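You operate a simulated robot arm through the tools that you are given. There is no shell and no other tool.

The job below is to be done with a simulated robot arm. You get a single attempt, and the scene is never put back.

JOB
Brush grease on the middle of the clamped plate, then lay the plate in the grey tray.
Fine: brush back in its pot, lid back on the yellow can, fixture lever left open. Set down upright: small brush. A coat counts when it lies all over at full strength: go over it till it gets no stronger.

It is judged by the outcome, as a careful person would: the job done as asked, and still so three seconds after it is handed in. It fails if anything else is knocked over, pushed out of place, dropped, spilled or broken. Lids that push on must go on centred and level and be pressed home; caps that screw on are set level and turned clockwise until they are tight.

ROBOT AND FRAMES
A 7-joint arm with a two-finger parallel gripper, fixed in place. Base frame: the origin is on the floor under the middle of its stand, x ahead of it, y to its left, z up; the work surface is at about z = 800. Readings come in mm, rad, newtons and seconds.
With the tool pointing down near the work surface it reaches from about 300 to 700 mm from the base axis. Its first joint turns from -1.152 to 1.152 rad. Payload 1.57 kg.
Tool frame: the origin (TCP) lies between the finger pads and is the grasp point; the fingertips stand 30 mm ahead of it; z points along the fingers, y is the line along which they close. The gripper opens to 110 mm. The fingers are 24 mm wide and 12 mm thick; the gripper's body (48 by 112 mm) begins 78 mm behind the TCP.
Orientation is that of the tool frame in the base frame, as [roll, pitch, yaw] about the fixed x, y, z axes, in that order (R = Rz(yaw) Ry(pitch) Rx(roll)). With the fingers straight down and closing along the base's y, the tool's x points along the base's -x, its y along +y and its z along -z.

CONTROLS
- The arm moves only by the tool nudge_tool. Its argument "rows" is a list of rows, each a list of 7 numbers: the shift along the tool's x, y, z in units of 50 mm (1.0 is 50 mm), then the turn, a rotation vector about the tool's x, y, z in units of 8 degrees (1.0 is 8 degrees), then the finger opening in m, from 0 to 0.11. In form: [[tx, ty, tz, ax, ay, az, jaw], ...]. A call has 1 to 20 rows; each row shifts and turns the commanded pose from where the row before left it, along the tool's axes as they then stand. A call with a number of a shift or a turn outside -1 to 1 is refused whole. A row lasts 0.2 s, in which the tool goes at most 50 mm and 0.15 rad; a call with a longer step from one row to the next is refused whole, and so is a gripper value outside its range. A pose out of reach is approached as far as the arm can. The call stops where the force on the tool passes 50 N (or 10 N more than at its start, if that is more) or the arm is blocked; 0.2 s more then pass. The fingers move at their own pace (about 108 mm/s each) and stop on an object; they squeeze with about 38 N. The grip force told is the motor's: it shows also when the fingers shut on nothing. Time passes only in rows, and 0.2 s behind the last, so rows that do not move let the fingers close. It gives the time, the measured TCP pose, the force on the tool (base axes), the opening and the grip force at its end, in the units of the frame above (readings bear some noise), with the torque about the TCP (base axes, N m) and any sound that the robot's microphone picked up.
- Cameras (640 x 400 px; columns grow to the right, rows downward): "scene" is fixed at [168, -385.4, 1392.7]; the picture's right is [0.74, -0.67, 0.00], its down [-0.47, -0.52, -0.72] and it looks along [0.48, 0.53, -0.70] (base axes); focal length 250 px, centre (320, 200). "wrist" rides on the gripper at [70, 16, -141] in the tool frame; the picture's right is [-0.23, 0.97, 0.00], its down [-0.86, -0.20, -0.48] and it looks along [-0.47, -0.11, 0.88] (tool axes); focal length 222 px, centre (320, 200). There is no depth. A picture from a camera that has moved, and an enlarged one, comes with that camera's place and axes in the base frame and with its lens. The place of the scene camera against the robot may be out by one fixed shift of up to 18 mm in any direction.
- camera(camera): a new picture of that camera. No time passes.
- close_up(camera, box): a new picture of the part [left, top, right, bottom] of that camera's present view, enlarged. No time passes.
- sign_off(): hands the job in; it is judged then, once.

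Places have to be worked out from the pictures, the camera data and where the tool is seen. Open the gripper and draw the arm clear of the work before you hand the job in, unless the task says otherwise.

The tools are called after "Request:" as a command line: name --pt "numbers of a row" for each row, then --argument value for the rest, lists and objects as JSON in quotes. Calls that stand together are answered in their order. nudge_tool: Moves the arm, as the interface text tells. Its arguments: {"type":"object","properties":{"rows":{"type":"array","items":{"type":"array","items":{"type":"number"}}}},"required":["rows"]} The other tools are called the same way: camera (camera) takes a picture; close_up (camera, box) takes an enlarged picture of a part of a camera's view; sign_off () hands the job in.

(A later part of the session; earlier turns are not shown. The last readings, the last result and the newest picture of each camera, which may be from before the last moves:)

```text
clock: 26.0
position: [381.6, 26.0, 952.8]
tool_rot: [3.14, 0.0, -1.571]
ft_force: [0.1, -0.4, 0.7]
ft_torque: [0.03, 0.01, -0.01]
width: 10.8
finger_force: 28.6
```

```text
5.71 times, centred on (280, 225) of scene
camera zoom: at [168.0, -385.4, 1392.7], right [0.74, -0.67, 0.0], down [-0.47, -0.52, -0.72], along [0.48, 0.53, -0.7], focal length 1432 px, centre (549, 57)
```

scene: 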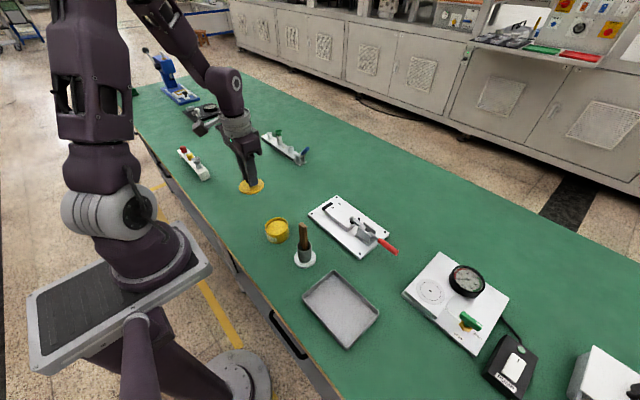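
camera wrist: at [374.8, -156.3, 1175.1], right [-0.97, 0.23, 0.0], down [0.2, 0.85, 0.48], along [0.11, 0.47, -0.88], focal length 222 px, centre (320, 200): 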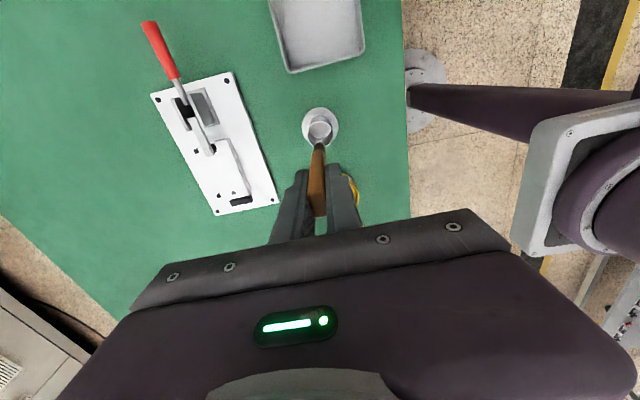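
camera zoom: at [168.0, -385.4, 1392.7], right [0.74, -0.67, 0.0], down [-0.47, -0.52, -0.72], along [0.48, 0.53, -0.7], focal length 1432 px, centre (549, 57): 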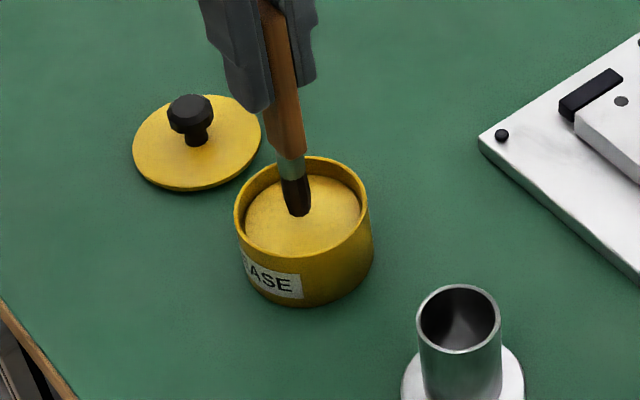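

Still at the surface by the look of it, with no force. I lower another 8 mm.

Request:
nudge_tool --pt "0 0 0.08 0 0 0 0.0" --pt "0 0 0.08 0 0 0 0.0" --pt "0 0 0 0 0 0 0.0"

Request:
close_up --camera "scene" --box '[240, 190, 320, 260]'

Request:
close_up --camera "wrist" --box '[260, 80, 380, 220]'

```text
clock: 26.8
position: [382.0, 26.8, 945.5]
tool_rot: [-3.141, -0.001, -1.572]
ft_force: [0.2, 0.4, 0.0]
ft_torque: [-0.02, 0.01, -0.01]
width: 10.7
finger_force: 28.4
```

```text
5.71 times, centred on (280, 225) of scene
camera zoom: at [168.0, -385.4, 1392.7], right [0.74, -0.67, 0.0], down [-0.47, -0.52, -0.72], along [0.48, 0.53, -0.7], focal length 1432 px, centre (549, 57)
```

zoom: 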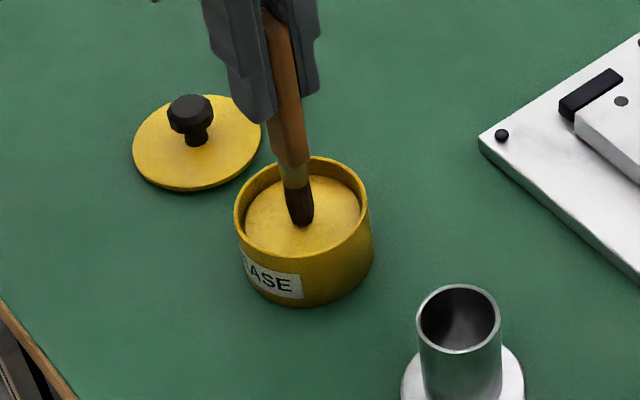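

```text
2.86 times, centred on (320, 150) of wrist
camera zoom: at [366.0, -41.6, 1087.0], right [-0.97, 0.23, 0.0], down [0.2, 0.86, 0.48], along [0.11, 0.47, -0.88], focal length 635 px, centre (320, 343)
```

zoom: 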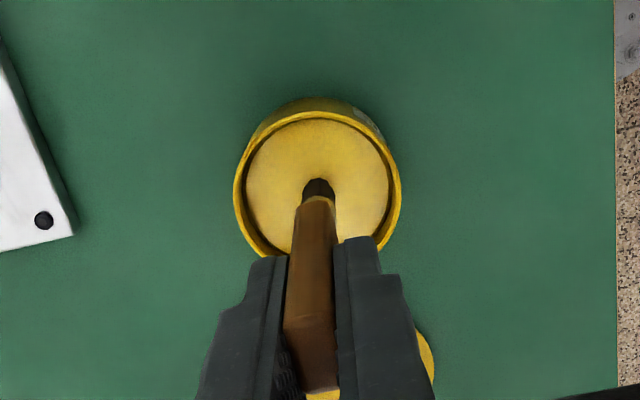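

Bristles still fully visible, no force; grease is lower than I judged. I keep going down in small steps.

Request:
nudge_tool --pt "0 0 0.06 0 0 0 0.0" --pt "0 0 0.06 0 0 0 0.0" --pt "0 0 0 0 0 0 0.0"

Request:
close_up --camera "scene" --box '[260, 205, 300, 245]'

```text
clock: 27.6
position: [381.8, 27.2, 939.2]
tool_rot: [-3.14, 0.001, -1.57]
ft_force: [1.3, 1.2, 25.7]
ft_torque: [0.0, -0.12, -0.01]
width: 10.7
finger_force: 28.6
```

```text
10.00 times, centred on (280, 225) of scene
camera zoom: at [167.7, -385.4, 1392.7], right [0.74, -0.67, 0.0], down [-0.47, -0.52, -0.72], along [0.48, 0.53, -0.7], focal length 2506 px, centre (720, -50)
```

zoom: 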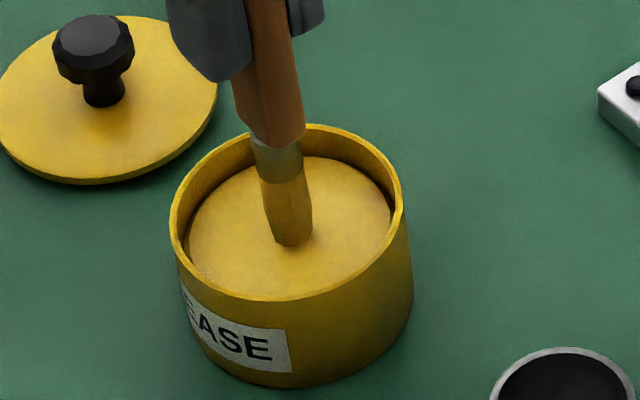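

The bristles touched the grease (26 N) and have turned grease-coloured: loaded. I lift straight up, then move to a vantage point beside the plate.

Request:
nudge_tool --pt "0 0 -0.2 0 0 0 0.0" --pt "0 0 -0.6 0 0 0 0.0" --pt "0 0 -0.7 0 0 0 0.0" --pt "0 0 -0.6 0 0 0 0.0" --pt "0.55 -0.7 0 0 0 0 0.0" --pt "0.55 -0.7 0 0 0 0 0.0" --pt "0.55 -0.7 0 0 0 0 0.0" --pt "0.55 -0.7 0 0 0 0 0.0" --pt "0.55 -0.66 0 0 0 0 0.0" --pt "0 0 0 0 0 0 0.0"

Request:
camera --camera "wrist"

Request:
close_up --camera "wrist" --box '[200, 30, 440, 240]'

Request:
close_up --camera "scene" --box '[310, 160, 410, 260]'

```text
clock: 29.8
position: [553.9, -114.1, 1044.0]
tool_rot: [3.14, 0.0, -1.573]
ft_force: [-0.2, -0.2, -0.4]
ft_torque: [-0.01, 0.01, 0.02]
width: 10.8
finger_force: 29.1
```

```text
taken
camera wrist: at [538.9, -183.8, 1185.4], right [-0.97, 0.23, 0.0], down [0.2, 0.86, 0.48], along [0.11, 0.47, -0.88], focal length 222 px, centre (320, 200)
```

wrist: 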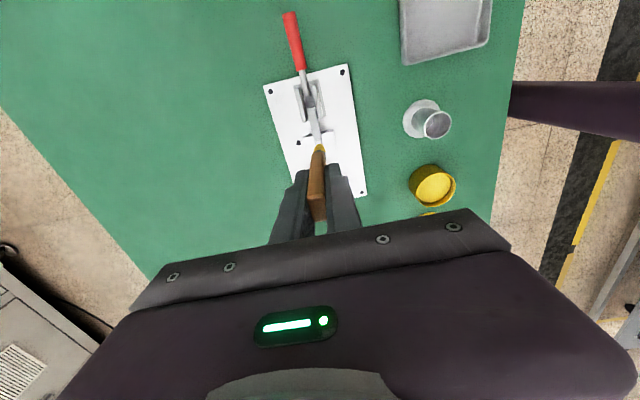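

```text
1.90 times, centred on (320, 135) of wrist
camera zoom: at [538.9, -183.8, 1185.4], right [-0.97, 0.23, 0.0], down [0.2, 0.86, 0.48], along [0.11, 0.47, -0.88], focal length 423 px, centre (320, 324)
```

zoom: 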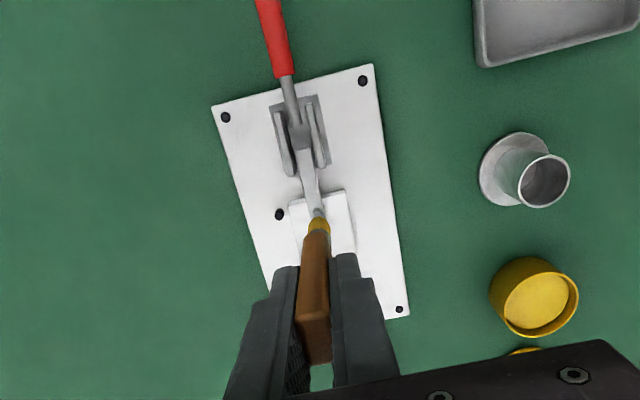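

```text
4.00 times, centred on (360, 210) of scene
camera zoom: at [168.0, -385.5, 1392.7], right [0.74, -0.67, 0.0], down [-0.47, -0.52, -0.72], along [0.48, 0.53, -0.7], focal length 1002 px, centre (160, 160)
```

zoom: 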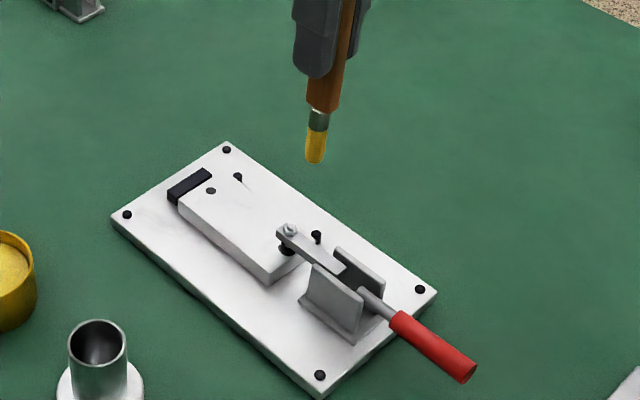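

The bristles are yellow with grease. I place the plate at x≈535–585, y≈-110…-9 with the clamp tip at (560,-101); I go above its middle and descend to just above the surface.

Request:
nudge_tool --pt "-0.6 -0.06 0 0 0 0 0.0" --pt "-0.6 -0.06 0 0 0 0 0.0" --pt "0 0 0.6 0 0 0 0.0" --pt "0 0 0.6 0 0 0 0.0" --pt "0 0 0.5 0 0 0 0.0" --pt "0 0 0 0 0 0 0.0"

Request:
close_up --camera "scene" --box '[310, 170, 390, 250]'

Request:
close_up --camera "wrist" --box '[240, 60, 400, 220]'

```text
clock: 31.2
position: [559.3, -50.3, 956.6]
tool_rot: [3.14, -0.001, -1.571]
ft_force: [-0.2, 0.5, -0.8]
ft_torque: [0.0, -0.01, 0.01]
width: 11.1
finger_force: 28.7
```

```text
5.00 times, centred on (350, 210) of scene
camera zoom: at [168.0, -385.4, 1392.7], right [0.74, -0.67, 0.0], down [-0.47, -0.52, -0.72], along [0.48, 0.53, -0.7], focal length 1253 px, centre (170, 150)
```

zoom: 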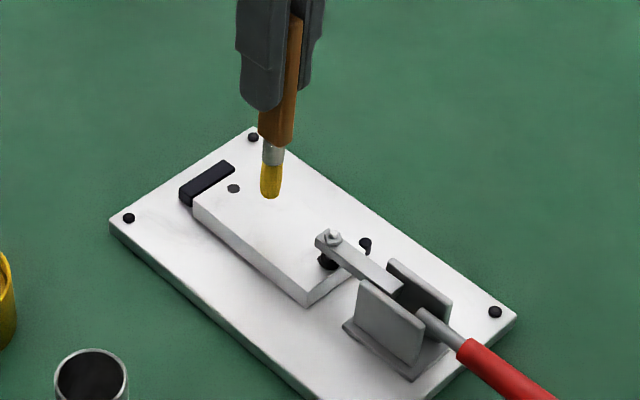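

```text
2.50 times, centred on (320, 140) of wrist
camera zoom: at [543.3, -118.8, 1098.4], right [-0.97, 0.23, 0.0], down [0.2, 0.85, 0.48], along [0.11, 0.47, -0.88], focal length 555 px, centre (320, 350)
```

zoom: 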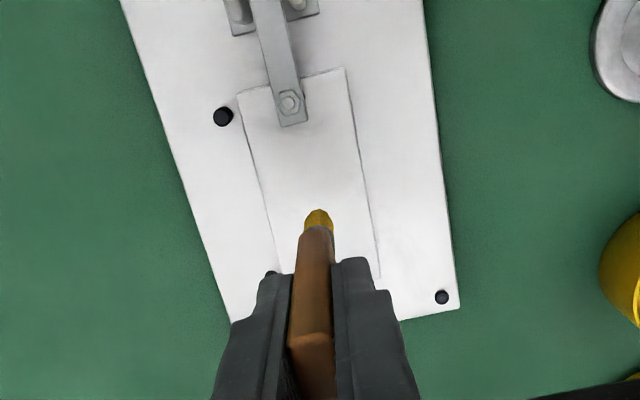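

I can see the plate clearly now: x≈535–584, y≈-108…-8, centre (559,-58), brush tip just above its middle. I lower toward contact.

Request:
nudge_tool --pt "0.05 0 0.15 0 0 0 0.0" --pt "0 0 0.1 0 0 0 0.0" --pt "0 0 0 0 0 0 0.0"

Request:
close_up --camera "scene" --box '[310, 170, 390, 250]'

```text
clock: 32.0
position: [561.0, -52.9, 946.4]
tool_rot: [3.141, 0.0, -1.57]
ft_force: [0.3, 0.2, -0.3]
ft_torque: [0.02, -0.01, -0.02]
width: 10.9
finger_force: 28.6
```

```text
5.00 times, centred on (350, 210) of scene
camera zoom: at [168.0, -385.4, 1392.7], right [0.74, -0.67, 0.0], down [-0.47, -0.52, -0.72], along [0.48, 0.53, -0.7], focal length 1253 px, centre (170, 150)
```

zoom: 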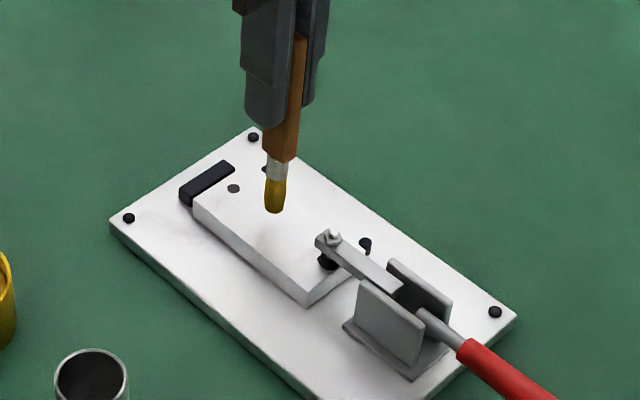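

Still just above the surface. I step down a little more.

Request:
nudge_tool --pt "0 0 0.06 0 0 0 0.0" --pt "0 0 0.04 0 0 0 0.0" --pt "0 0 0 0 0 0 0.0"

Request:
close_up --camera "scene" --box '[330, 190, 370, 230]'

```text
clock: 32.8
position: [561.1, -54.3, 941.0]
tool_rot: [3.142, 0.0, -1.571]
ft_force: [1.2, 0.8, -0.7]
ft_torque: [0.0, 0.0, 0.02]
width: 10.8
finger_force: 28.2
```

```text
10.00 times, centred on (350, 210) of scene
camera zoom: at [168.0, -385.4, 1392.7], right [0.74, -0.67, 0.0], down [-0.47, -0.52, -0.72], along [0.48, 0.53, -0.7], focal length 2506 px, centre (20, 100)
```

zoom: 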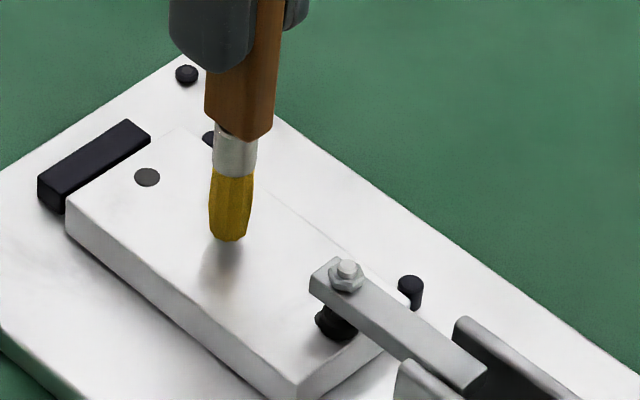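

Still a few millimetres clear (shadow below the bristles). Lowering further in small steps.

Request:
nudge_tool --pt "0 0 0.05 0 0 0 0.0" --pt "0 0 0.03 0 0 0 0.0" --pt "0 0 0 0 0 0 0.0"

Request:
close_up --camera "scene" --box '[330, 190, 370, 230]'

```text
clock: 33.6
position: [561.9, -54.1, 936.4]
tool_rot: [3.141, 0.001, -1.571]
ft_force: [-0.1, 0.3, -1.0]
ft_torque: [0.04, -0.01, 0.02]
width: 11.2
finger_force: 29.1
```

```text
10.00 times, centred on (350, 210) of scene
camera zoom: at [168.0, -385.4, 1392.7], right [0.74, -0.67, 0.0], down [-0.47, -0.52, -0.72], along [0.48, 0.53, -0.7], focal length 2506 px, centre (20, 100)
```

zoom: 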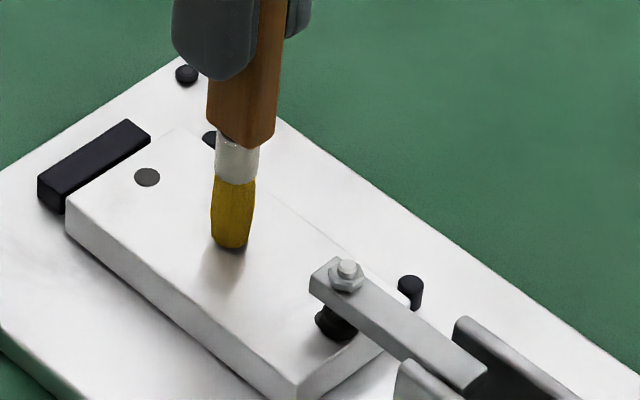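

Request:
nudge_tool --pt "0 0 0.03 0 0 0 0.0" --pt "0 0 0.02 0 0 0 0.0" --pt "0 0 0 0 0 0 0.0"

Request:
close_up --camera "scene" --box '[330, 190, 370, 230]'

```text
clock: 34.4
position: [562.8, -53.3, 934.1]
tool_rot: [-3.138, 0.0, -1.572]
ft_force: [-1.2, -1.4, 25.6]
ft_torque: [-0.18, 0.1, -0.03]
width: 10.8
finger_force: 28.5
```

```text
10.00 times, centred on (350, 210) of scene
camera zoom: at [167.5, -385.4, 1392.8], right [0.74, -0.67, 0.0], down [-0.47, -0.52, -0.72], along [0.48, 0.53, -0.69], focal length 2506 px, centre (20, 100)
```

zoom: 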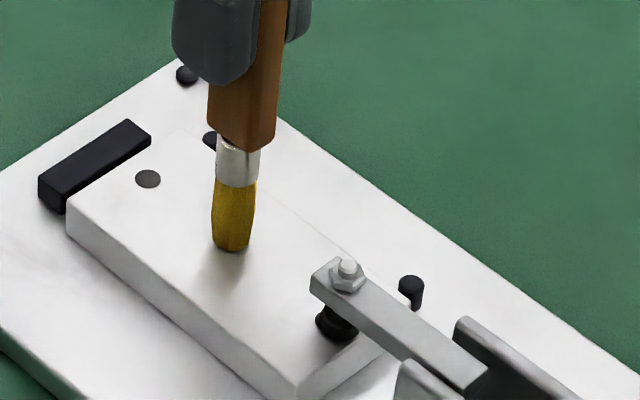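

Contact with the plate (≈26 N). I ease off slightly and make a first set of strokes along x to see how the coat builds.

Request:
nudge_tool --pt "0 0 -0.015 0 0 0 0.0" --pt "0 -0.15 0 0 0 0 0.0" --pt "0 -0.15 0 0 0 0 0.0" --pt "0 0.15 0 0 0 0 0.0" --pt "0 0.15 0 0 0 0 0.0" --pt "0 0.15 0 0 0 0 0.0" --pt "0 0.15 0 0 0 0 0.0" --pt "0 0 0 0 0 0 0.0"

Request:
close_up --camera "scene" --box '[330, 190, 370, 230]'

Request:
close_up --camera "wrist" --box '[260, 80, 380, 200]'

```text
clock: 36.2
position: [548.5, -53.4, 933.4]
tool_rot: [-3.138, -0.001, -1.571]
ft_force: [5.7, 1.2, 21.1]
ft_torque: [0.05, -0.66, 0.01]
width: 10.9
finger_force: 28.7
```

```text
10.00 times, centred on (350, 210) of scene
camera zoom: at [167.7, -385.4, 1392.7], right [0.74, -0.67, 0.0], down [-0.47, -0.52, -0.72], along [0.48, 0.53, -0.7], focal length 2506 px, centre (20, 100)
```

zoom: 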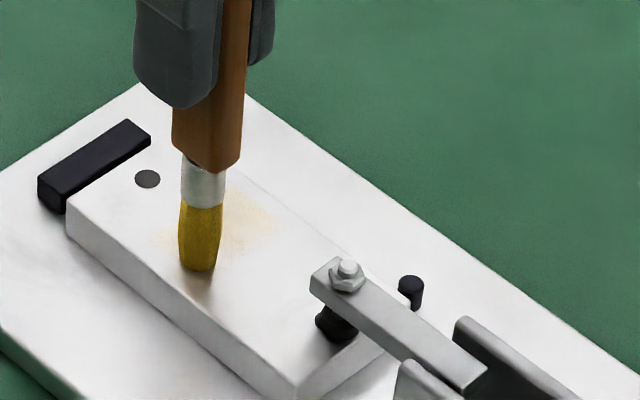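

```text
3.33 times, centred on (320, 140) of wrist
camera zoom: at [530.9, -121.7, 1076.0], right [-0.97, 0.23, 0.0], down [0.2, 0.86, 0.48], along [0.11, 0.47, -0.88], focal length 740 px, centre (320, 400)
```

zoom: 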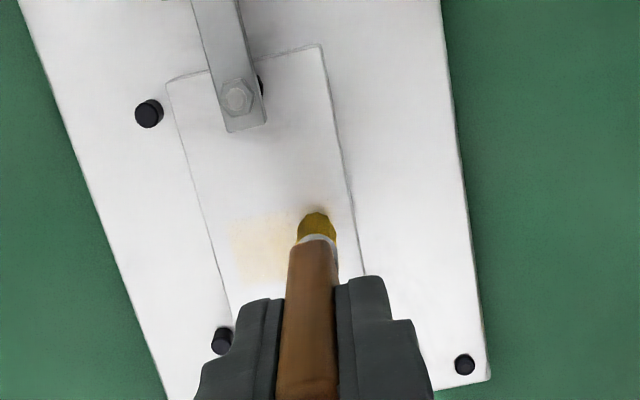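

Grease goes on in a pale band about 25 mm wide and 40 mm long, building with each pass. I ease the pressure slightly and raster toward -y.

Request:
nudge_tool --pt "0 -0.2 -0.01 0 0 0 0.0" --pt "0 -0.2 0 0 0 0 0.0" --pt "0 -0.2 0 0 0 0 0.0" --pt "0.14 0 0 0 0 0 0.0" --pt "0 0.22 0 0 0 0 0.0" --pt "0 0.22 0 0 0 0 0.0" --pt "0 0.22 0 0 0 0 0.0" --pt "0.14 0 0 0 0 0 0.0" --pt "0 -0.22 0 0 0 0 0.0" --pt "0 -0.22 0 0 0 0 0.0" --pt "0 -0.22 0 0 0 0 0.0" --pt "0.14 0 0 0 0 0 0.0" --pt "0 0.22 0 0 0 0 0.0" --pt "0 0.22 0 0 0 0 0.0" --pt "0 0.22 0 0 0 0 0.0" --pt "0 0 0 0 0 0 0.0"

Request:
close_up --camera "scene" --box '[330, 190, 370, 230]'

Request:
close_up --camera "wrist" --box '[260, 80, 380, 200]'

```text
clock: 39.6
position: [542.8, -72.5, 936.4]
tool_rot: [3.141, -0.001, -1.57]
ft_force: [0.4, -1.0, 0.2]
ft_torque: [0.0, -0.03, 0.0]
width: 10.9
finger_force: 28.8
```

```text
10.00 times, centred on (350, 210) of scene
camera zoom: at [168.0, -385.4, 1392.7], right [0.74, -0.67, 0.0], down [-0.47, -0.52, -0.72], along [0.48, 0.53, -0.7], focal length 2506 px, centre (20, 100)
```

zoom: 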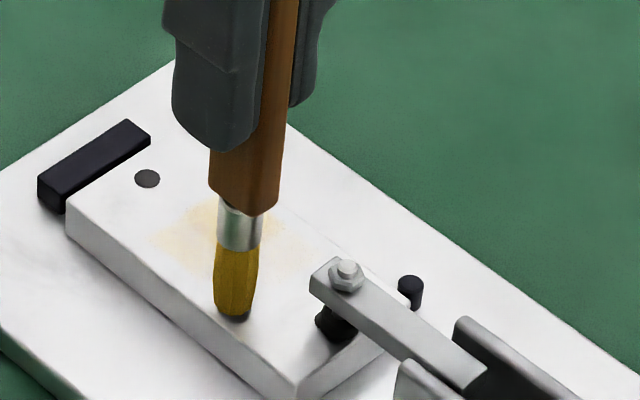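

```text
3.33 times, centred on (320, 140) of wrist
camera zoom: at [526.3, -142.3, 1077.9], right [-0.97, 0.23, 0.0], down [0.2, 0.86, 0.48], along [0.11, 0.47, -0.88], focal length 740 px, centre (320, 400)
```

zoom: 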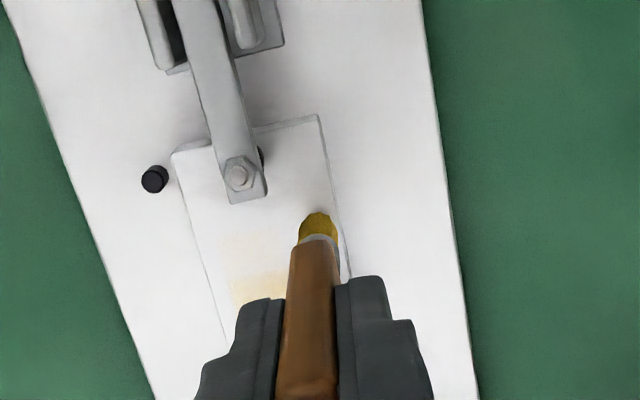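

Contact was lost after easing off (0 N), so the last lane is faint. I press ~0.7 mm lower and go on with overlapping strokes back toward +y.

Request:
nudge_tool --pt "0 0 0.015 0 0 0 0.0" --pt "0 -0.22 0 0 0 0 0.0" --pt "0 -0.22 0 0 0 0 0.0" --pt "0 -0.22 0 0 0 0 0.0" --pt "-0.14 0 0 0 0 0 0.0" --pt "0 0.22 0 0 0 0 0.0" --pt "0 0.22 0 0 0 0 0.0" --pt "0 0.22 0 0 0 0 0.0" --pt "-0.14 0 0 0 0 0 0.0" --pt "0 -0.22 0 0 0 0 0.0" --pt "0 -0.22 0 0 0 0 0.0" --pt "0 -0.22 0 0 0 0 0.0" --pt "-0.14 0 0 0 0 0 0.0" --pt "0 0.22 0 0 0 0 0.0" --pt "0 0.22 0 0 0 0 0.0" --pt "0 0.22 0 0 0 0 0.0" --pt "0 0 0 0 0 0 0.0"

Request:
close_up --camera "scene" --box '[330, 190, 370, 230]'

Request:
close_up --camera "wrist" --box '[260, 80, 380, 200]'

```text
clock: 43.2
position: [543.5, -52.5, 935.3]
tool_rot: [3.14, 0.0, -1.571]
ft_force: [0.3, -0.7, -1.1]
ft_torque: [0.01, -0.01, 0.0]
width: 11.0
finger_force: 28.3
```

```text
10.00 times, centred on (350, 210) of scene
camera zoom: at [168.0, -385.4, 1392.7], right [0.74, -0.67, 0.0], down [-0.47, -0.52, -0.72], along [0.48, 0.53, -0.7], focal length 2506 px, centre (20, 100)
```

zoom: 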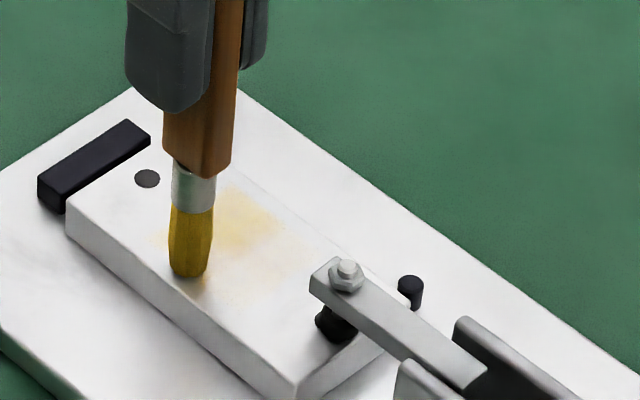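

```text
3.33 times, centred on (320, 140) of wrist
camera zoom: at [527.5, -122.4, 1077.3], right [-0.97, 0.23, 0.0], down [0.2, 0.86, 0.48], along [0.11, 0.47, -0.88], focal length 740 px, centre (320, 400)
```

zoom: 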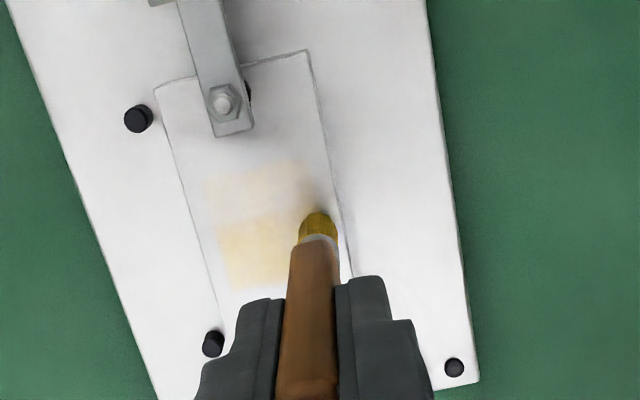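

The coat now spans about y -78…-37 and x 542–577, stronger toward +y where I've passed more often. I press slightly and continue with wider strokes toward +y and back.

Request:
nudge_tool --pt "0 0.06 0.012 0 0 0 0.0" --pt "0 -0.26 0 0 0 0 0.0" --pt "0 -0.26 0 0 0 0 0.0" --pt "0 -0.26 0 0 0 0 0.0" --pt "-0.16 0 0 0 0 0 0.0" --pt "0 0.26 0 0 0 0 0.0" --pt "0 0.26 0 0 0 0 0.0" --pt "0 0.26 0 0 0 0 0.0" --pt "-0.16 0 0 0 0 0 0.0" --pt "0 -0.26 0 0 0 0 0.0" --pt "0 -0.26 0 0 0 0 0.0" --pt "0 -0.26 0 0 0 0 0.0" --pt "0.16 0 0 0 0 0 0.0" --pt "0 0.26 0 0 0 0 0.0" --pt "0 0.26 0 0 0 0 0.0" --pt "0 0.26 0 0 0 0 0.0" --pt "0.16 0 0 0 0 0 0.0" --pt "0 -0.26 0 0 0 0 0.0" --pt "0 -0.26 0 0 0 0 0.0" --pt "0 -0.26 0 0 0 0 0.0"

Request:
close_up --camera "scene" --box '[330, 190, 370, 230]'

Request:
close_up --camera "wrist" --box '[260, 80, 380, 200]'

```text
clock: 47.4
position: [579.0, -53.7, 935.1]
tool_rot: [3.141, 0.001, -1.571]
ft_force: [0.0, -0.3, 0.4]
ft_torque: [-0.01, -0.01, 0.01]
width: 10.8
finger_force: 28.9
```

```text
10.00 times, centred on (350, 210) of scene
camera zoom: at [168.0, -385.4, 1392.7], right [0.74, -0.67, 0.0], down [-0.47, -0.52, -0.72], along [0.48, 0.53, -0.7], focal length 2506 px, centre (20, 100)
```

zoom: 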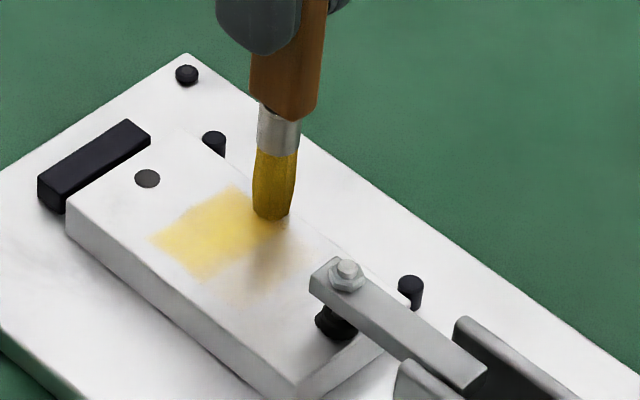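

```text
3.33 times, centred on (320, 140) of wrist
camera zoom: at [563.5, -122.6, 1076.7], right [-0.97, 0.23, 0.0], down [0.2, 0.86, 0.48], along [0.11, 0.47, -0.88], focal length 740 px, centre (320, 400)
```

zoom: 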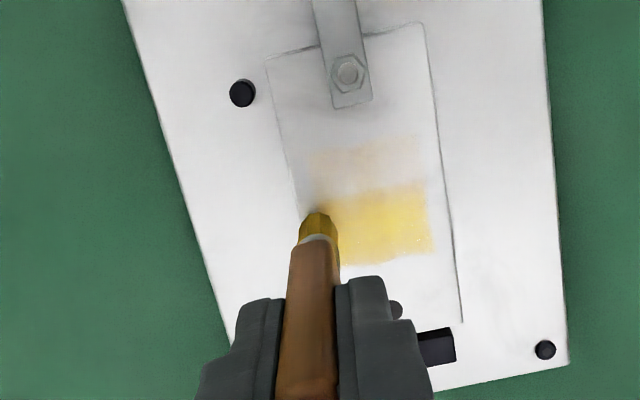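

The grease only takes within a central patch, y≈-78…-38, x≈542–577. The +y half is strong; now I go over the -y half.

Request:
nudge_tool --pt "0.16 0 0.006 0 0 0 0.0" --pt "0 0.26 0 0 0 0 0.0" --pt "0 0.26 0 0 0 0 0.0" --pt "0 0.26 0 0 0 0 0.0" --pt "0.13 0 0 0 0 0 0.0" --pt "0 -0.26 0 0 0 0 0.0" --pt "0 -0.26 0 0 0 0 0.0" --pt "0 -0.26 0 0 0 0 0.0" --pt "0.13 0 0 0 0 0 0.0" --pt "0 0.26 0 0 0 0 0.0" --pt "0 0.26 0 0 0 0 0.0" --pt "0 0.26 0 0 0 0 0.0" --pt "-0.13 0 0 0 0 0 0.0" --pt "0 -0.26 0 0 0 0 0.0" --pt "0 -0.26 0 0 0 0 0.0" --pt "0 -0.26 0 0 0 0 0.0" --pt "-0.13 0 0 0 0 0 0.0" --pt "0 0.26 0 0 0 0 0.0" --pt "0 0.26 0 0 0 0 0.0" --pt "0 0.26 0 0 0 0 0.0"

Request:
close_up --camera "scene" --box '[330, 190, 370, 230]'

Request:
close_up --camera "wrist" --box '[260, 80, 380, 200]'

```text
clock: 51.6
position: [540.9, -59.2, 934.3]
tool_rot: [-3.139, 0.001, -1.57]
ft_force: [2.3, 0.5, 6.1]
ft_torque: [-0.01, -0.26, 0.0]
width: 11.0
finger_force: 28.4
```

```text
10.00 times, centred on (350, 210) of scene
camera zoom: at [167.9, -385.4, 1392.7], right [0.74, -0.67, 0.0], down [-0.47, -0.52, -0.72], along [0.48, 0.53, -0.7], focal length 2506 px, centre (20, 100)
```

zoom: 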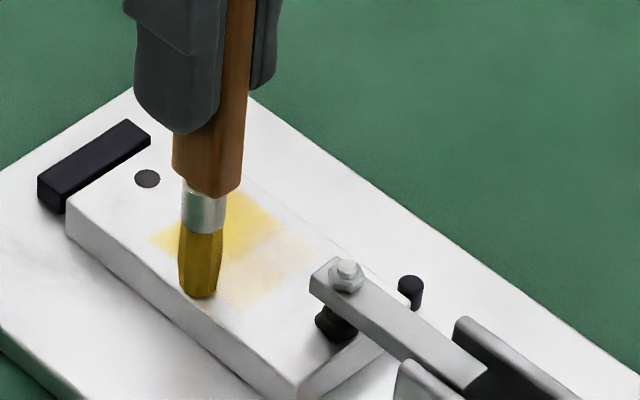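

```text
3.33 times, centred on (320, 140) of wrist
camera zoom: at [524.4, -129.1, 1076.0], right [-0.97, 0.23, 0.0], down [0.2, 0.86, 0.48], along [0.11, 0.47, -0.88], focal length 740 px, centre (320, 400)
```

zoom: 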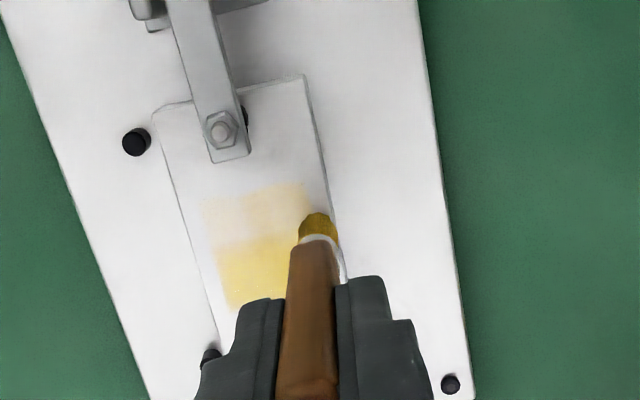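

The -y half is still fainter; contact there was probably marginal. I press a touch lower and repeat over that half.

Request:
nudge_tool --pt "0.16 0 0.012 0 0 0 0.0" --pt "0 -0.26 0 0 0 0 0.0" --pt "0 -0.26 0 0 0 0 0.0" --pt "0 -0.26 0 0 0 0 0.0" --pt "0 0.26 0 0 0 0 0.0" --pt "0 0.26 0 0 0 0 0.0" --pt "0 0.26 0 0 0 0 0.0" --pt "0 0 0 0 0 0 0.0"

Request:
close_up --camera "scene" --box '[330, 190, 370, 230]'

Request:
close_up --camera "wrist" --box '[260, 80, 380, 200]'

```text
clock: 53.4
position: [542.2, -68.7, 932.2]
tool_rot: [-3.14, 0.0, -1.569]
ft_force: [6.6, -0.2, 21.0]
ft_torque: [-0.07, -0.81, 0.0]
width: 10.9
finger_force: 28.8
```

```text
10.00 times, centred on (350, 210) of scene
camera zoom: at [167.8, -385.4, 1392.7], right [0.74, -0.67, 0.0], down [-0.47, -0.52, -0.72], along [0.48, 0.53, -0.7], focal length 2506 px, centre (20, 100)
```

zoom: 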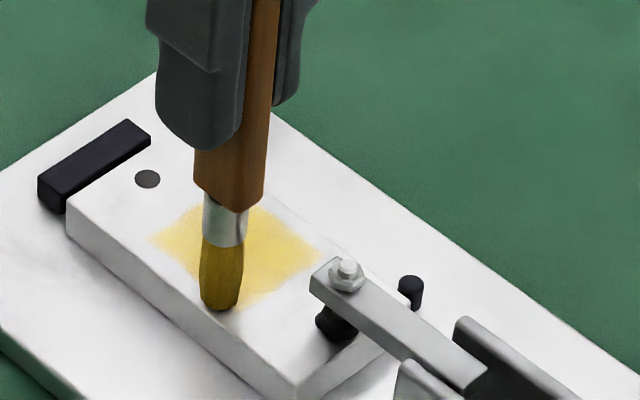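

```text
3.33 times, centred on (320, 140) of wrist
camera zoom: at [525.0, -137.1, 1075.1], right [-0.97, 0.23, 0.0], down [0.2, 0.86, 0.48], along [0.11, 0.47, -0.88], focal length 740 px, centre (320, 400)
```

zoom: 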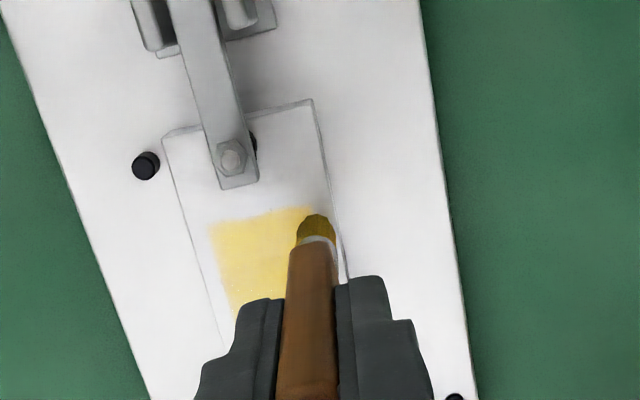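

With about 20 N of pressure the coat builds well. I raster the whole patch at this pressure.

Request:
nudge_tool --pt "0.12 0 0.002 0 0 0 0.0" --pt "0 -0.26 0 0 0 0 0.0" --pt "0 -0.26 0 0 0 0 0.0" --pt "0 -0.26 0 0 0 0 0.0" --pt "-0.14 0 0.002 0 0 0 0.0" --pt "0 0.26 0 0 0 0 0.0" --pt "0 0.26 0 0 0 0 0.0" --pt "0 0.26 0 0 0 0 0.0" --pt "-0.14 0 0.002 0 0 0 0.0" --pt "0 -0.26 0 0 0 0 0.0" --pt "0 -0.26 0 0 0 0 0.0" --pt "0 -0.26 0 0 0 0 0.0" --pt "-0.14 0 0.002 0 0 0 0.0" --pt "0 0.26 0 0 0 0 0.0" --pt "0 0.26 0 0 0 0 0.0" --pt "0 0.26 0 0 0 0 0.0" --pt "-0.14 0 0.002 0 0 0 0.0" --pt "0 -0.26 0 0 0 0 0.0" --pt "0 -0.26 0 0 0 0 0.0" --pt "0 -0.26 0 0 0 0 0.0"

Request:
close_up --camera "scene" --box '[330, 190, 370, 230]'

Request:
close_up --camera "wrist" --box '[260, 80, 380, 200]'

```text
clock: 57.6
position: [577.5, -46.7, 933.5]
tool_rot: [3.141, 0.0, -1.571]
ft_force: [0.6, 0.7, -0.3]
ft_torque: [0.03, -0.01, -0.01]
width: 10.9
finger_force: 28.6
```

```text
10.00 times, centred on (350, 210) of scene
camera zoom: at [168.0, -385.4, 1392.7], right [0.74, -0.67, 0.0], down [-0.47, -0.52, -0.72], along [0.48, 0.53, -0.7], focal length 2506 px, centre (20, 100)
```

zoom: 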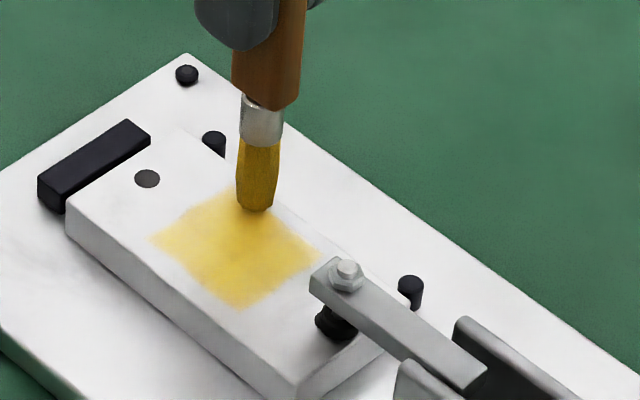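

```text
3.33 times, centred on (320, 140) of wrist
camera zoom: at [561.7, -116.0, 1075.0], right [-0.97, 0.23, 0.0], down [0.2, 0.85, 0.48], along [0.11, 0.47, -0.88], focal length 740 px, centre (320, 400)
```

zoom: 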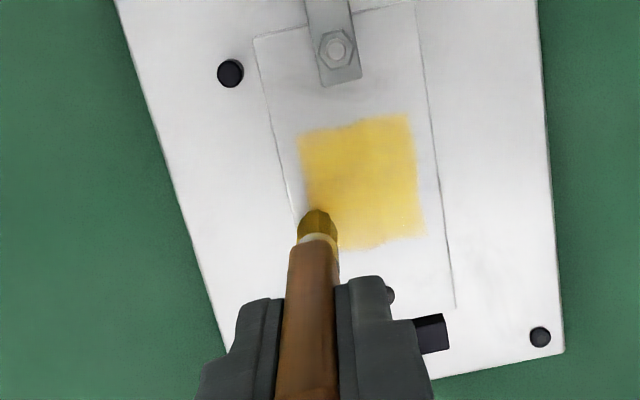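

The patch is now nearly uniform yellow, though the force has dropped to ~0 again. I lower ~0.8 mm and do another full raster starting from the +y edge.

Request:
nudge_tool --pt "-0.12 0.02 0.016 0 0 0 0.0" --pt "0 0.25 0 0 0 0 0.0" --pt "0 0.25 0 0 0 0 0.0" --pt "0 0.25 0.002 0 0 0 0.0" --pt "0.14 0 0 0 0 0 0.0" --pt "0 -0.25 0.002 0 0 0 0.0" --pt "0 -0.25 0 0 0 0 0.0" --pt "0 -0.25 0.002 0 0 0 0.0" --pt "0.14 0 0 0 0 0 0.0" --pt "0 0.25 0.002 0 0 0 0.0" --pt "0 0.25 0 0 0 0 0.0" --pt "0 0.25 0.002 0 0 0 0.0" --pt "0.14 0 0 0 0 0 0.0" --pt "0 -0.25 0.002 0 0 0 0.0" --pt "0 -0.25 0 0 0 0 0.0" --pt "0 -0.25 0.002 0 0 0 0.0" --pt "0.14 0 0 0 0 0 0.0" --pt "0 0.25 0.002 0 0 0 0.0" --pt "0 0.25 0 0 0 0 0.0" --pt "0 0.25 0.002 0 0 0 0.0"

Request:
close_up --camera "scene" --box '[330, 190, 370, 230]'

Request:
close_up --camera "wrist" --box '[260, 80, 380, 200]'

```text
clock: 61.8
position: [539.9, -68.9, 932.3]
tool_rot: [-3.142, 0.0, -1.57]
ft_force: [1.7, 0.9, 3.8]
ft_torque: [0.02, -0.14, 0.02]
width: 11.0
finger_force: 29.3
```

```text
10.00 times, centred on (350, 210) of scene
camera zoom: at [167.9, -385.4, 1392.7], right [0.74, -0.67, 0.0], down [-0.47, -0.52, -0.72], along [0.48, 0.53, -0.7], focal length 2506 px, centre (20, 100)
```

zoom: 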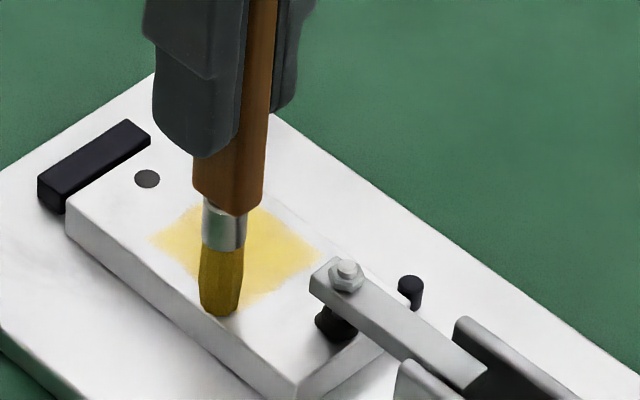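

```text
3.33 times, centred on (320, 140) of wrist
camera zoom: at [524.0, -137.2, 1073.3], right [-0.97, 0.23, 0.0], down [0.2, 0.86, 0.48], along [0.11, 0.47, -0.88], focal length 740 px, centre (320, 400)
```

zoom: 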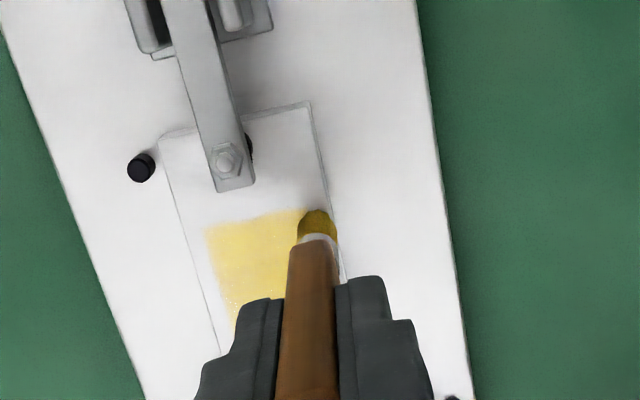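

I lift off and go back over the can to reload, and take an unshaded look at the coat.

Request:
nudge_tool --pt "0 0 -0.3 0 0 0 0.0" --pt "0 0 -0.6 0 0 0 0.0" --pt "0 0 -0.7 0 0 0 0.0" --pt "0 0 -0.6 0 0 0 0.0" --pt "-0.475 0.79 0 0 0 0 0.0" --pt "-0.475 0.79 0 0 0 0 0.0" --pt "-0.475 0.79 0 0 0 0 0.0" --pt "-0.475 0.79 0 0 0 0 0.0" --pt "0 0 0 0 0 0 0.0"

Request:
close_up --camera "scene" --box '[330, 190, 370, 230]'

Request:
close_up --camera "wrist" --box '[260, 80, 380, 220]'

Request:
close_up --camera "scene" --box '[240, 180, 320, 260]'

```text
clock: 63.8
position: [379.9, 23.6, 1041.7]
tool_rot: [3.142, 0.0, -1.571]
ft_force: [0.6, -0.1, -0.2]
ft_torque: [-0.02, 0.02, -0.02]
width: 10.9
finger_force: 28.7
```

```text
10.00 times, centred on (350, 210) of scene
camera zoom: at [167.9, -385.4, 1392.7], right [0.74, -0.67, 0.0], down [-0.47, -0.52, -0.72], along [0.48, 0.53, -0.7], focal length 2506 px, centre (20, 100)
```

zoom: 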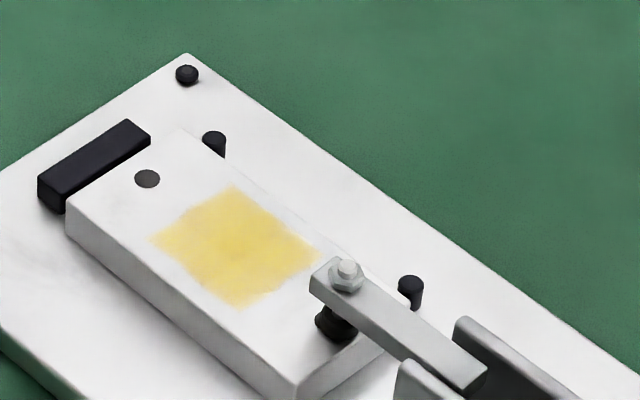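

```text
2.86 times, centred on (320, 150) of wrist
camera zoom: at [364.8, -44.8, 1183.1], right [-0.97, 0.23, 0.0], down [0.2, 0.85, 0.48], along [0.11, 0.47, -0.88], focal length 635 px, centre (320, 343)
```

zoom: 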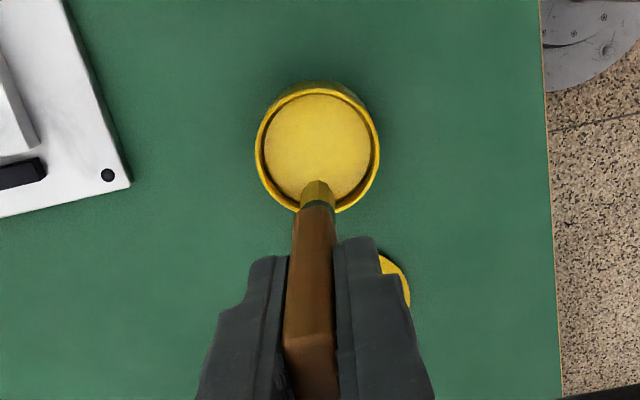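

```text
5.00 times, centred on (280, 220) of scene
camera zoom: at [167.9, -385.4, 1392.7], right [0.74, -0.67, 0.0], down [-0.47, -0.52, -0.72], along [0.48, 0.53, -0.7], focal length 1253 px, centre (520, 100)
```

zoom: 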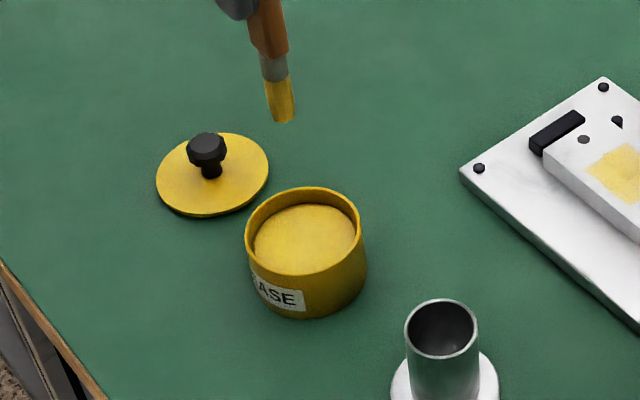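

The coat is good in the middle but paler at its edges. I reload the brush: down to just above the grease, then gently touch.

Request:
nudge_tool --pt "0 -0.03 0.6 0 0 0 0.0" --pt "0 0 0.6 0 0 0 0.0" --pt "0 0 0.5 0 0 0 0.0" --pt "0 0 0.25 0 0 0 0.0" --pt "0 0 0.06 0 0 0 0.0" --pt "0 0 0.04 0 0 0 0.0" --pt "0 0 0 0 0 0 0.0"

Request:
close_up --camera "scene" --box '[260, 205, 300, 245]'

```text
clock: 65.4
position: [383.0, 27.5, 938.8]
tool_rot: [3.142, 0.001, -1.571]
ft_force: [0.0, 0.2, -0.1]
ft_torque: [-0.02, -0.01, 0.01]
width: 10.9
finger_force: 29.0
```

```text
10.00 times, centred on (280, 225) of scene
camera zoom: at [168.0, -385.4, 1392.7], right [0.74, -0.67, 0.0], down [-0.47, -0.52, -0.72], along [0.48, 0.53, -0.7], focal length 2506 px, centre (720, -50)
```

zoom: 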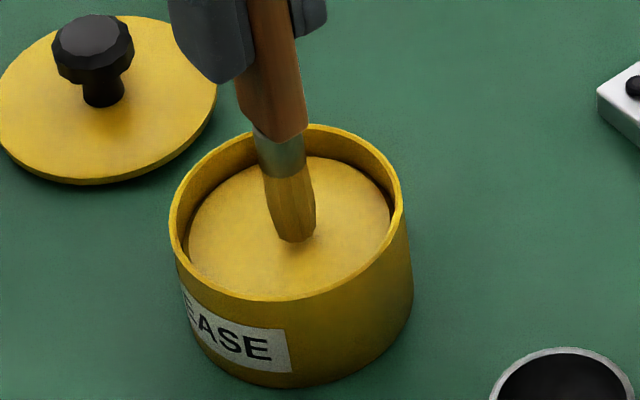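

Request:
nudge_tool --pt "0 0 0.03 0 0 0 0.0" --pt "0 0 0.02 0 0 0 0.0" --pt "0 0 0 0 0 0 0.0"

Request:
close_up --camera "scene" --box '[260, 205, 300, 245]'

```text
clock: 66.2
position: [383.8, 26.2, 936.8]
tool_rot: [3.141, 0.001, -1.57]
ft_force: [-0.5, -0.1, 0.3]
ft_torque: [-0.02, 0.01, 0.02]
width: 11.0
finger_force: 28.0
```

```text
10.00 times, centred on (280, 225) of scene
camera zoom: at [168.0, -385.4, 1392.7], right [0.74, -0.67, 0.0], down [-0.47, -0.52, -0.72], along [0.48, 0.53, -0.7], focal length 2506 px, centre (720, -50)
```

zoom: 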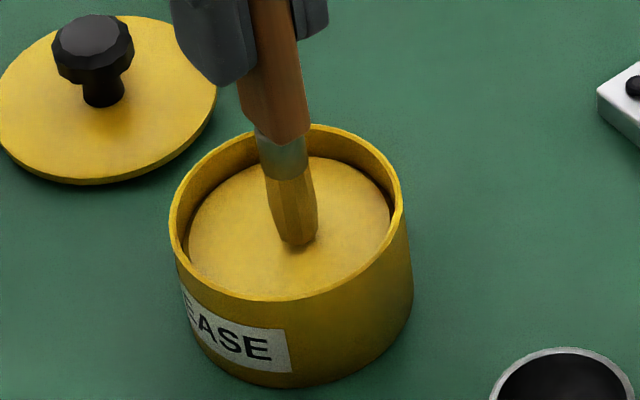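

Request:
nudge_tool --pt "0 0 0.03 0 0 0 0.0" --pt "0 0 0.02 0 0 0 0.0" --pt "0 0 0 0 0 0 0.0"

Request:
close_up --camera "scene" --box '[260, 205, 300, 245]'

```text
clock: 67.0
position: [385.0, 27.1, 934.5]
tool_rot: [-3.14, 0.0, -1.571]
ft_force: [-2.1, -0.3, 24.4]
ft_torque: [-0.1, 0.24, -0.01]
width: 11.0
finger_force: 29.1
```

```text
10.00 times, centred on (280, 225) of scene
camera zoom: at [167.6, -385.5, 1392.7], right [0.74, -0.67, 0.0], down [-0.47, -0.52, -0.72], along [0.48, 0.53, -0.7], focal length 2506 px, centre (720, -50)
```

zoom: 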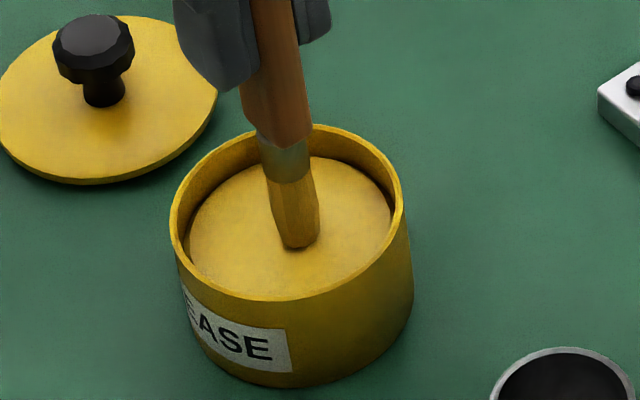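

The brush touched grease (24 N) — it slid up ~4 mm in the grip, so contact on the plate should now be near TCP z≈929. I return to the (-x,-y) corner of the patch and descend to just above it.

Request:
nudge_tool --pt "0 0 -0.3 0 0 0 0.0" --pt "0 0 -0.6 0 0 0 0.0" --pt "0 0 -0.7 0 0 0 0.0" --pt "0 0 -0.54 0 0 0 0.0" --pt "0.5 -0.785 0 0 0 0 0.0" --pt "0.5 -0.785 0 0 0 0 0.0" --pt "0.5 -0.785 0 0 0 0 0.0" --pt "0.5 -0.785 0 0 0 0 0.0" --pt "0 0 0.6 0 0 0 0.0" --pt "0 0 0.6 0 0 0 0.0" --pt "0 0 0.6 0 0 0 0.0" --pt "0 0 0.3 0 0 0 0.0" --pt "0 0 0 0 0 0 0.0"

Request:
close_up --camera "scene" --box '[330, 190, 370, 230]'

Request:
close_up --camera "wrist" --box '[260, 80, 380, 200]'

```text
clock: 69.8
position: [540.4, -73.2, 935.5]
tool_rot: [-3.141, 0.0, -1.572]
ft_force: [0.4, 0.2, -0.5]
ft_torque: [-0.04, -0.03, 0.02]
width: 10.9
finger_force: 28.6
```

```text
10.00 times, centred on (350, 210) of scene
camera zoom: at [168.0, -385.4, 1392.7], right [0.74, -0.67, 0.0], down [-0.47, -0.52, -0.72], along [0.48, 0.53, -0.7], focal length 2506 px, centre (20, 100)
```

zoom: 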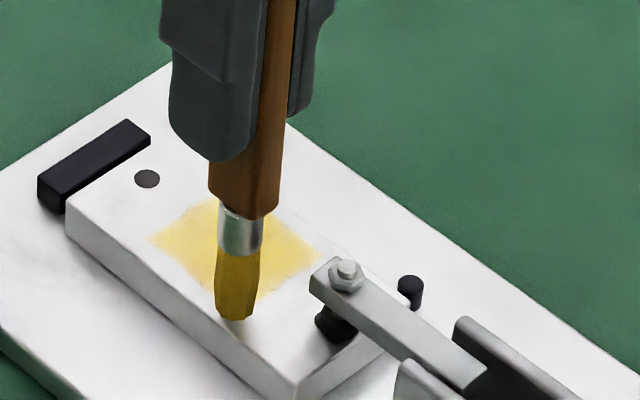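

```text
3.33 times, centred on (320, 140) of wrist
camera zoom: at [523.9, -143.6, 1076.4], right [-0.97, 0.23, 0.0], down [0.2, 0.86, 0.48], along [0.11, 0.47, -0.88], focal length 740 px, centre (320, 400)
```

zoom: 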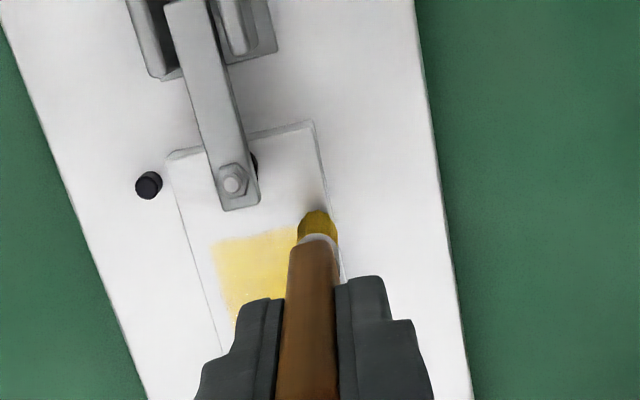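

Request:
nudge_tool --pt "0 0 0.06 0 0 0 0.0" --pt "0 0 0.03 0 0 0 0.0" --pt "0 0 0 0 0 0 0.0"

```text
clock: 70.6
position: [541.3, -74.2, 932.7]
tool_rot: [-3.141, 0.0, -1.57]
ft_force: [0.9, -0.2, -0.3]
ft_torque: [-0.01, -0.01, 0.0]
width: 10.9
finger_force: 28.4
```

Not touching yet (0 N); lowering 1.5 mm at a time.

Request:
nudge_tool --pt "0 0 0.03 0 0 0 0.0" --pt "0 0 0 0 0 0 0.0"

Request:
nudge_tool --pt "0 0 0.02 0 0 0 0.0" --pt "0 0 0 0 0 0 0.0"

```text
clock: 71.2
position: [540.2, -73.7, 930.5]
tool_rot: [-3.14, -0.001, -1.57]
ft_force: [0.6, 2.0, 14.8]
ft_torque: [0.16, -0.01, -0.02]
width: 10.9
finger_force: 28.2
```

```text
clock: 71.8
position: [540.9, -74.8, 929.7]
tool_rot: [-3.139, 0.0, -1.569]
ft_force: [-1.2, -1.5, 25.5]
ft_torque: [-0.15, 0.08, 0.01]
width: 10.8
finger_force: 28.7
```

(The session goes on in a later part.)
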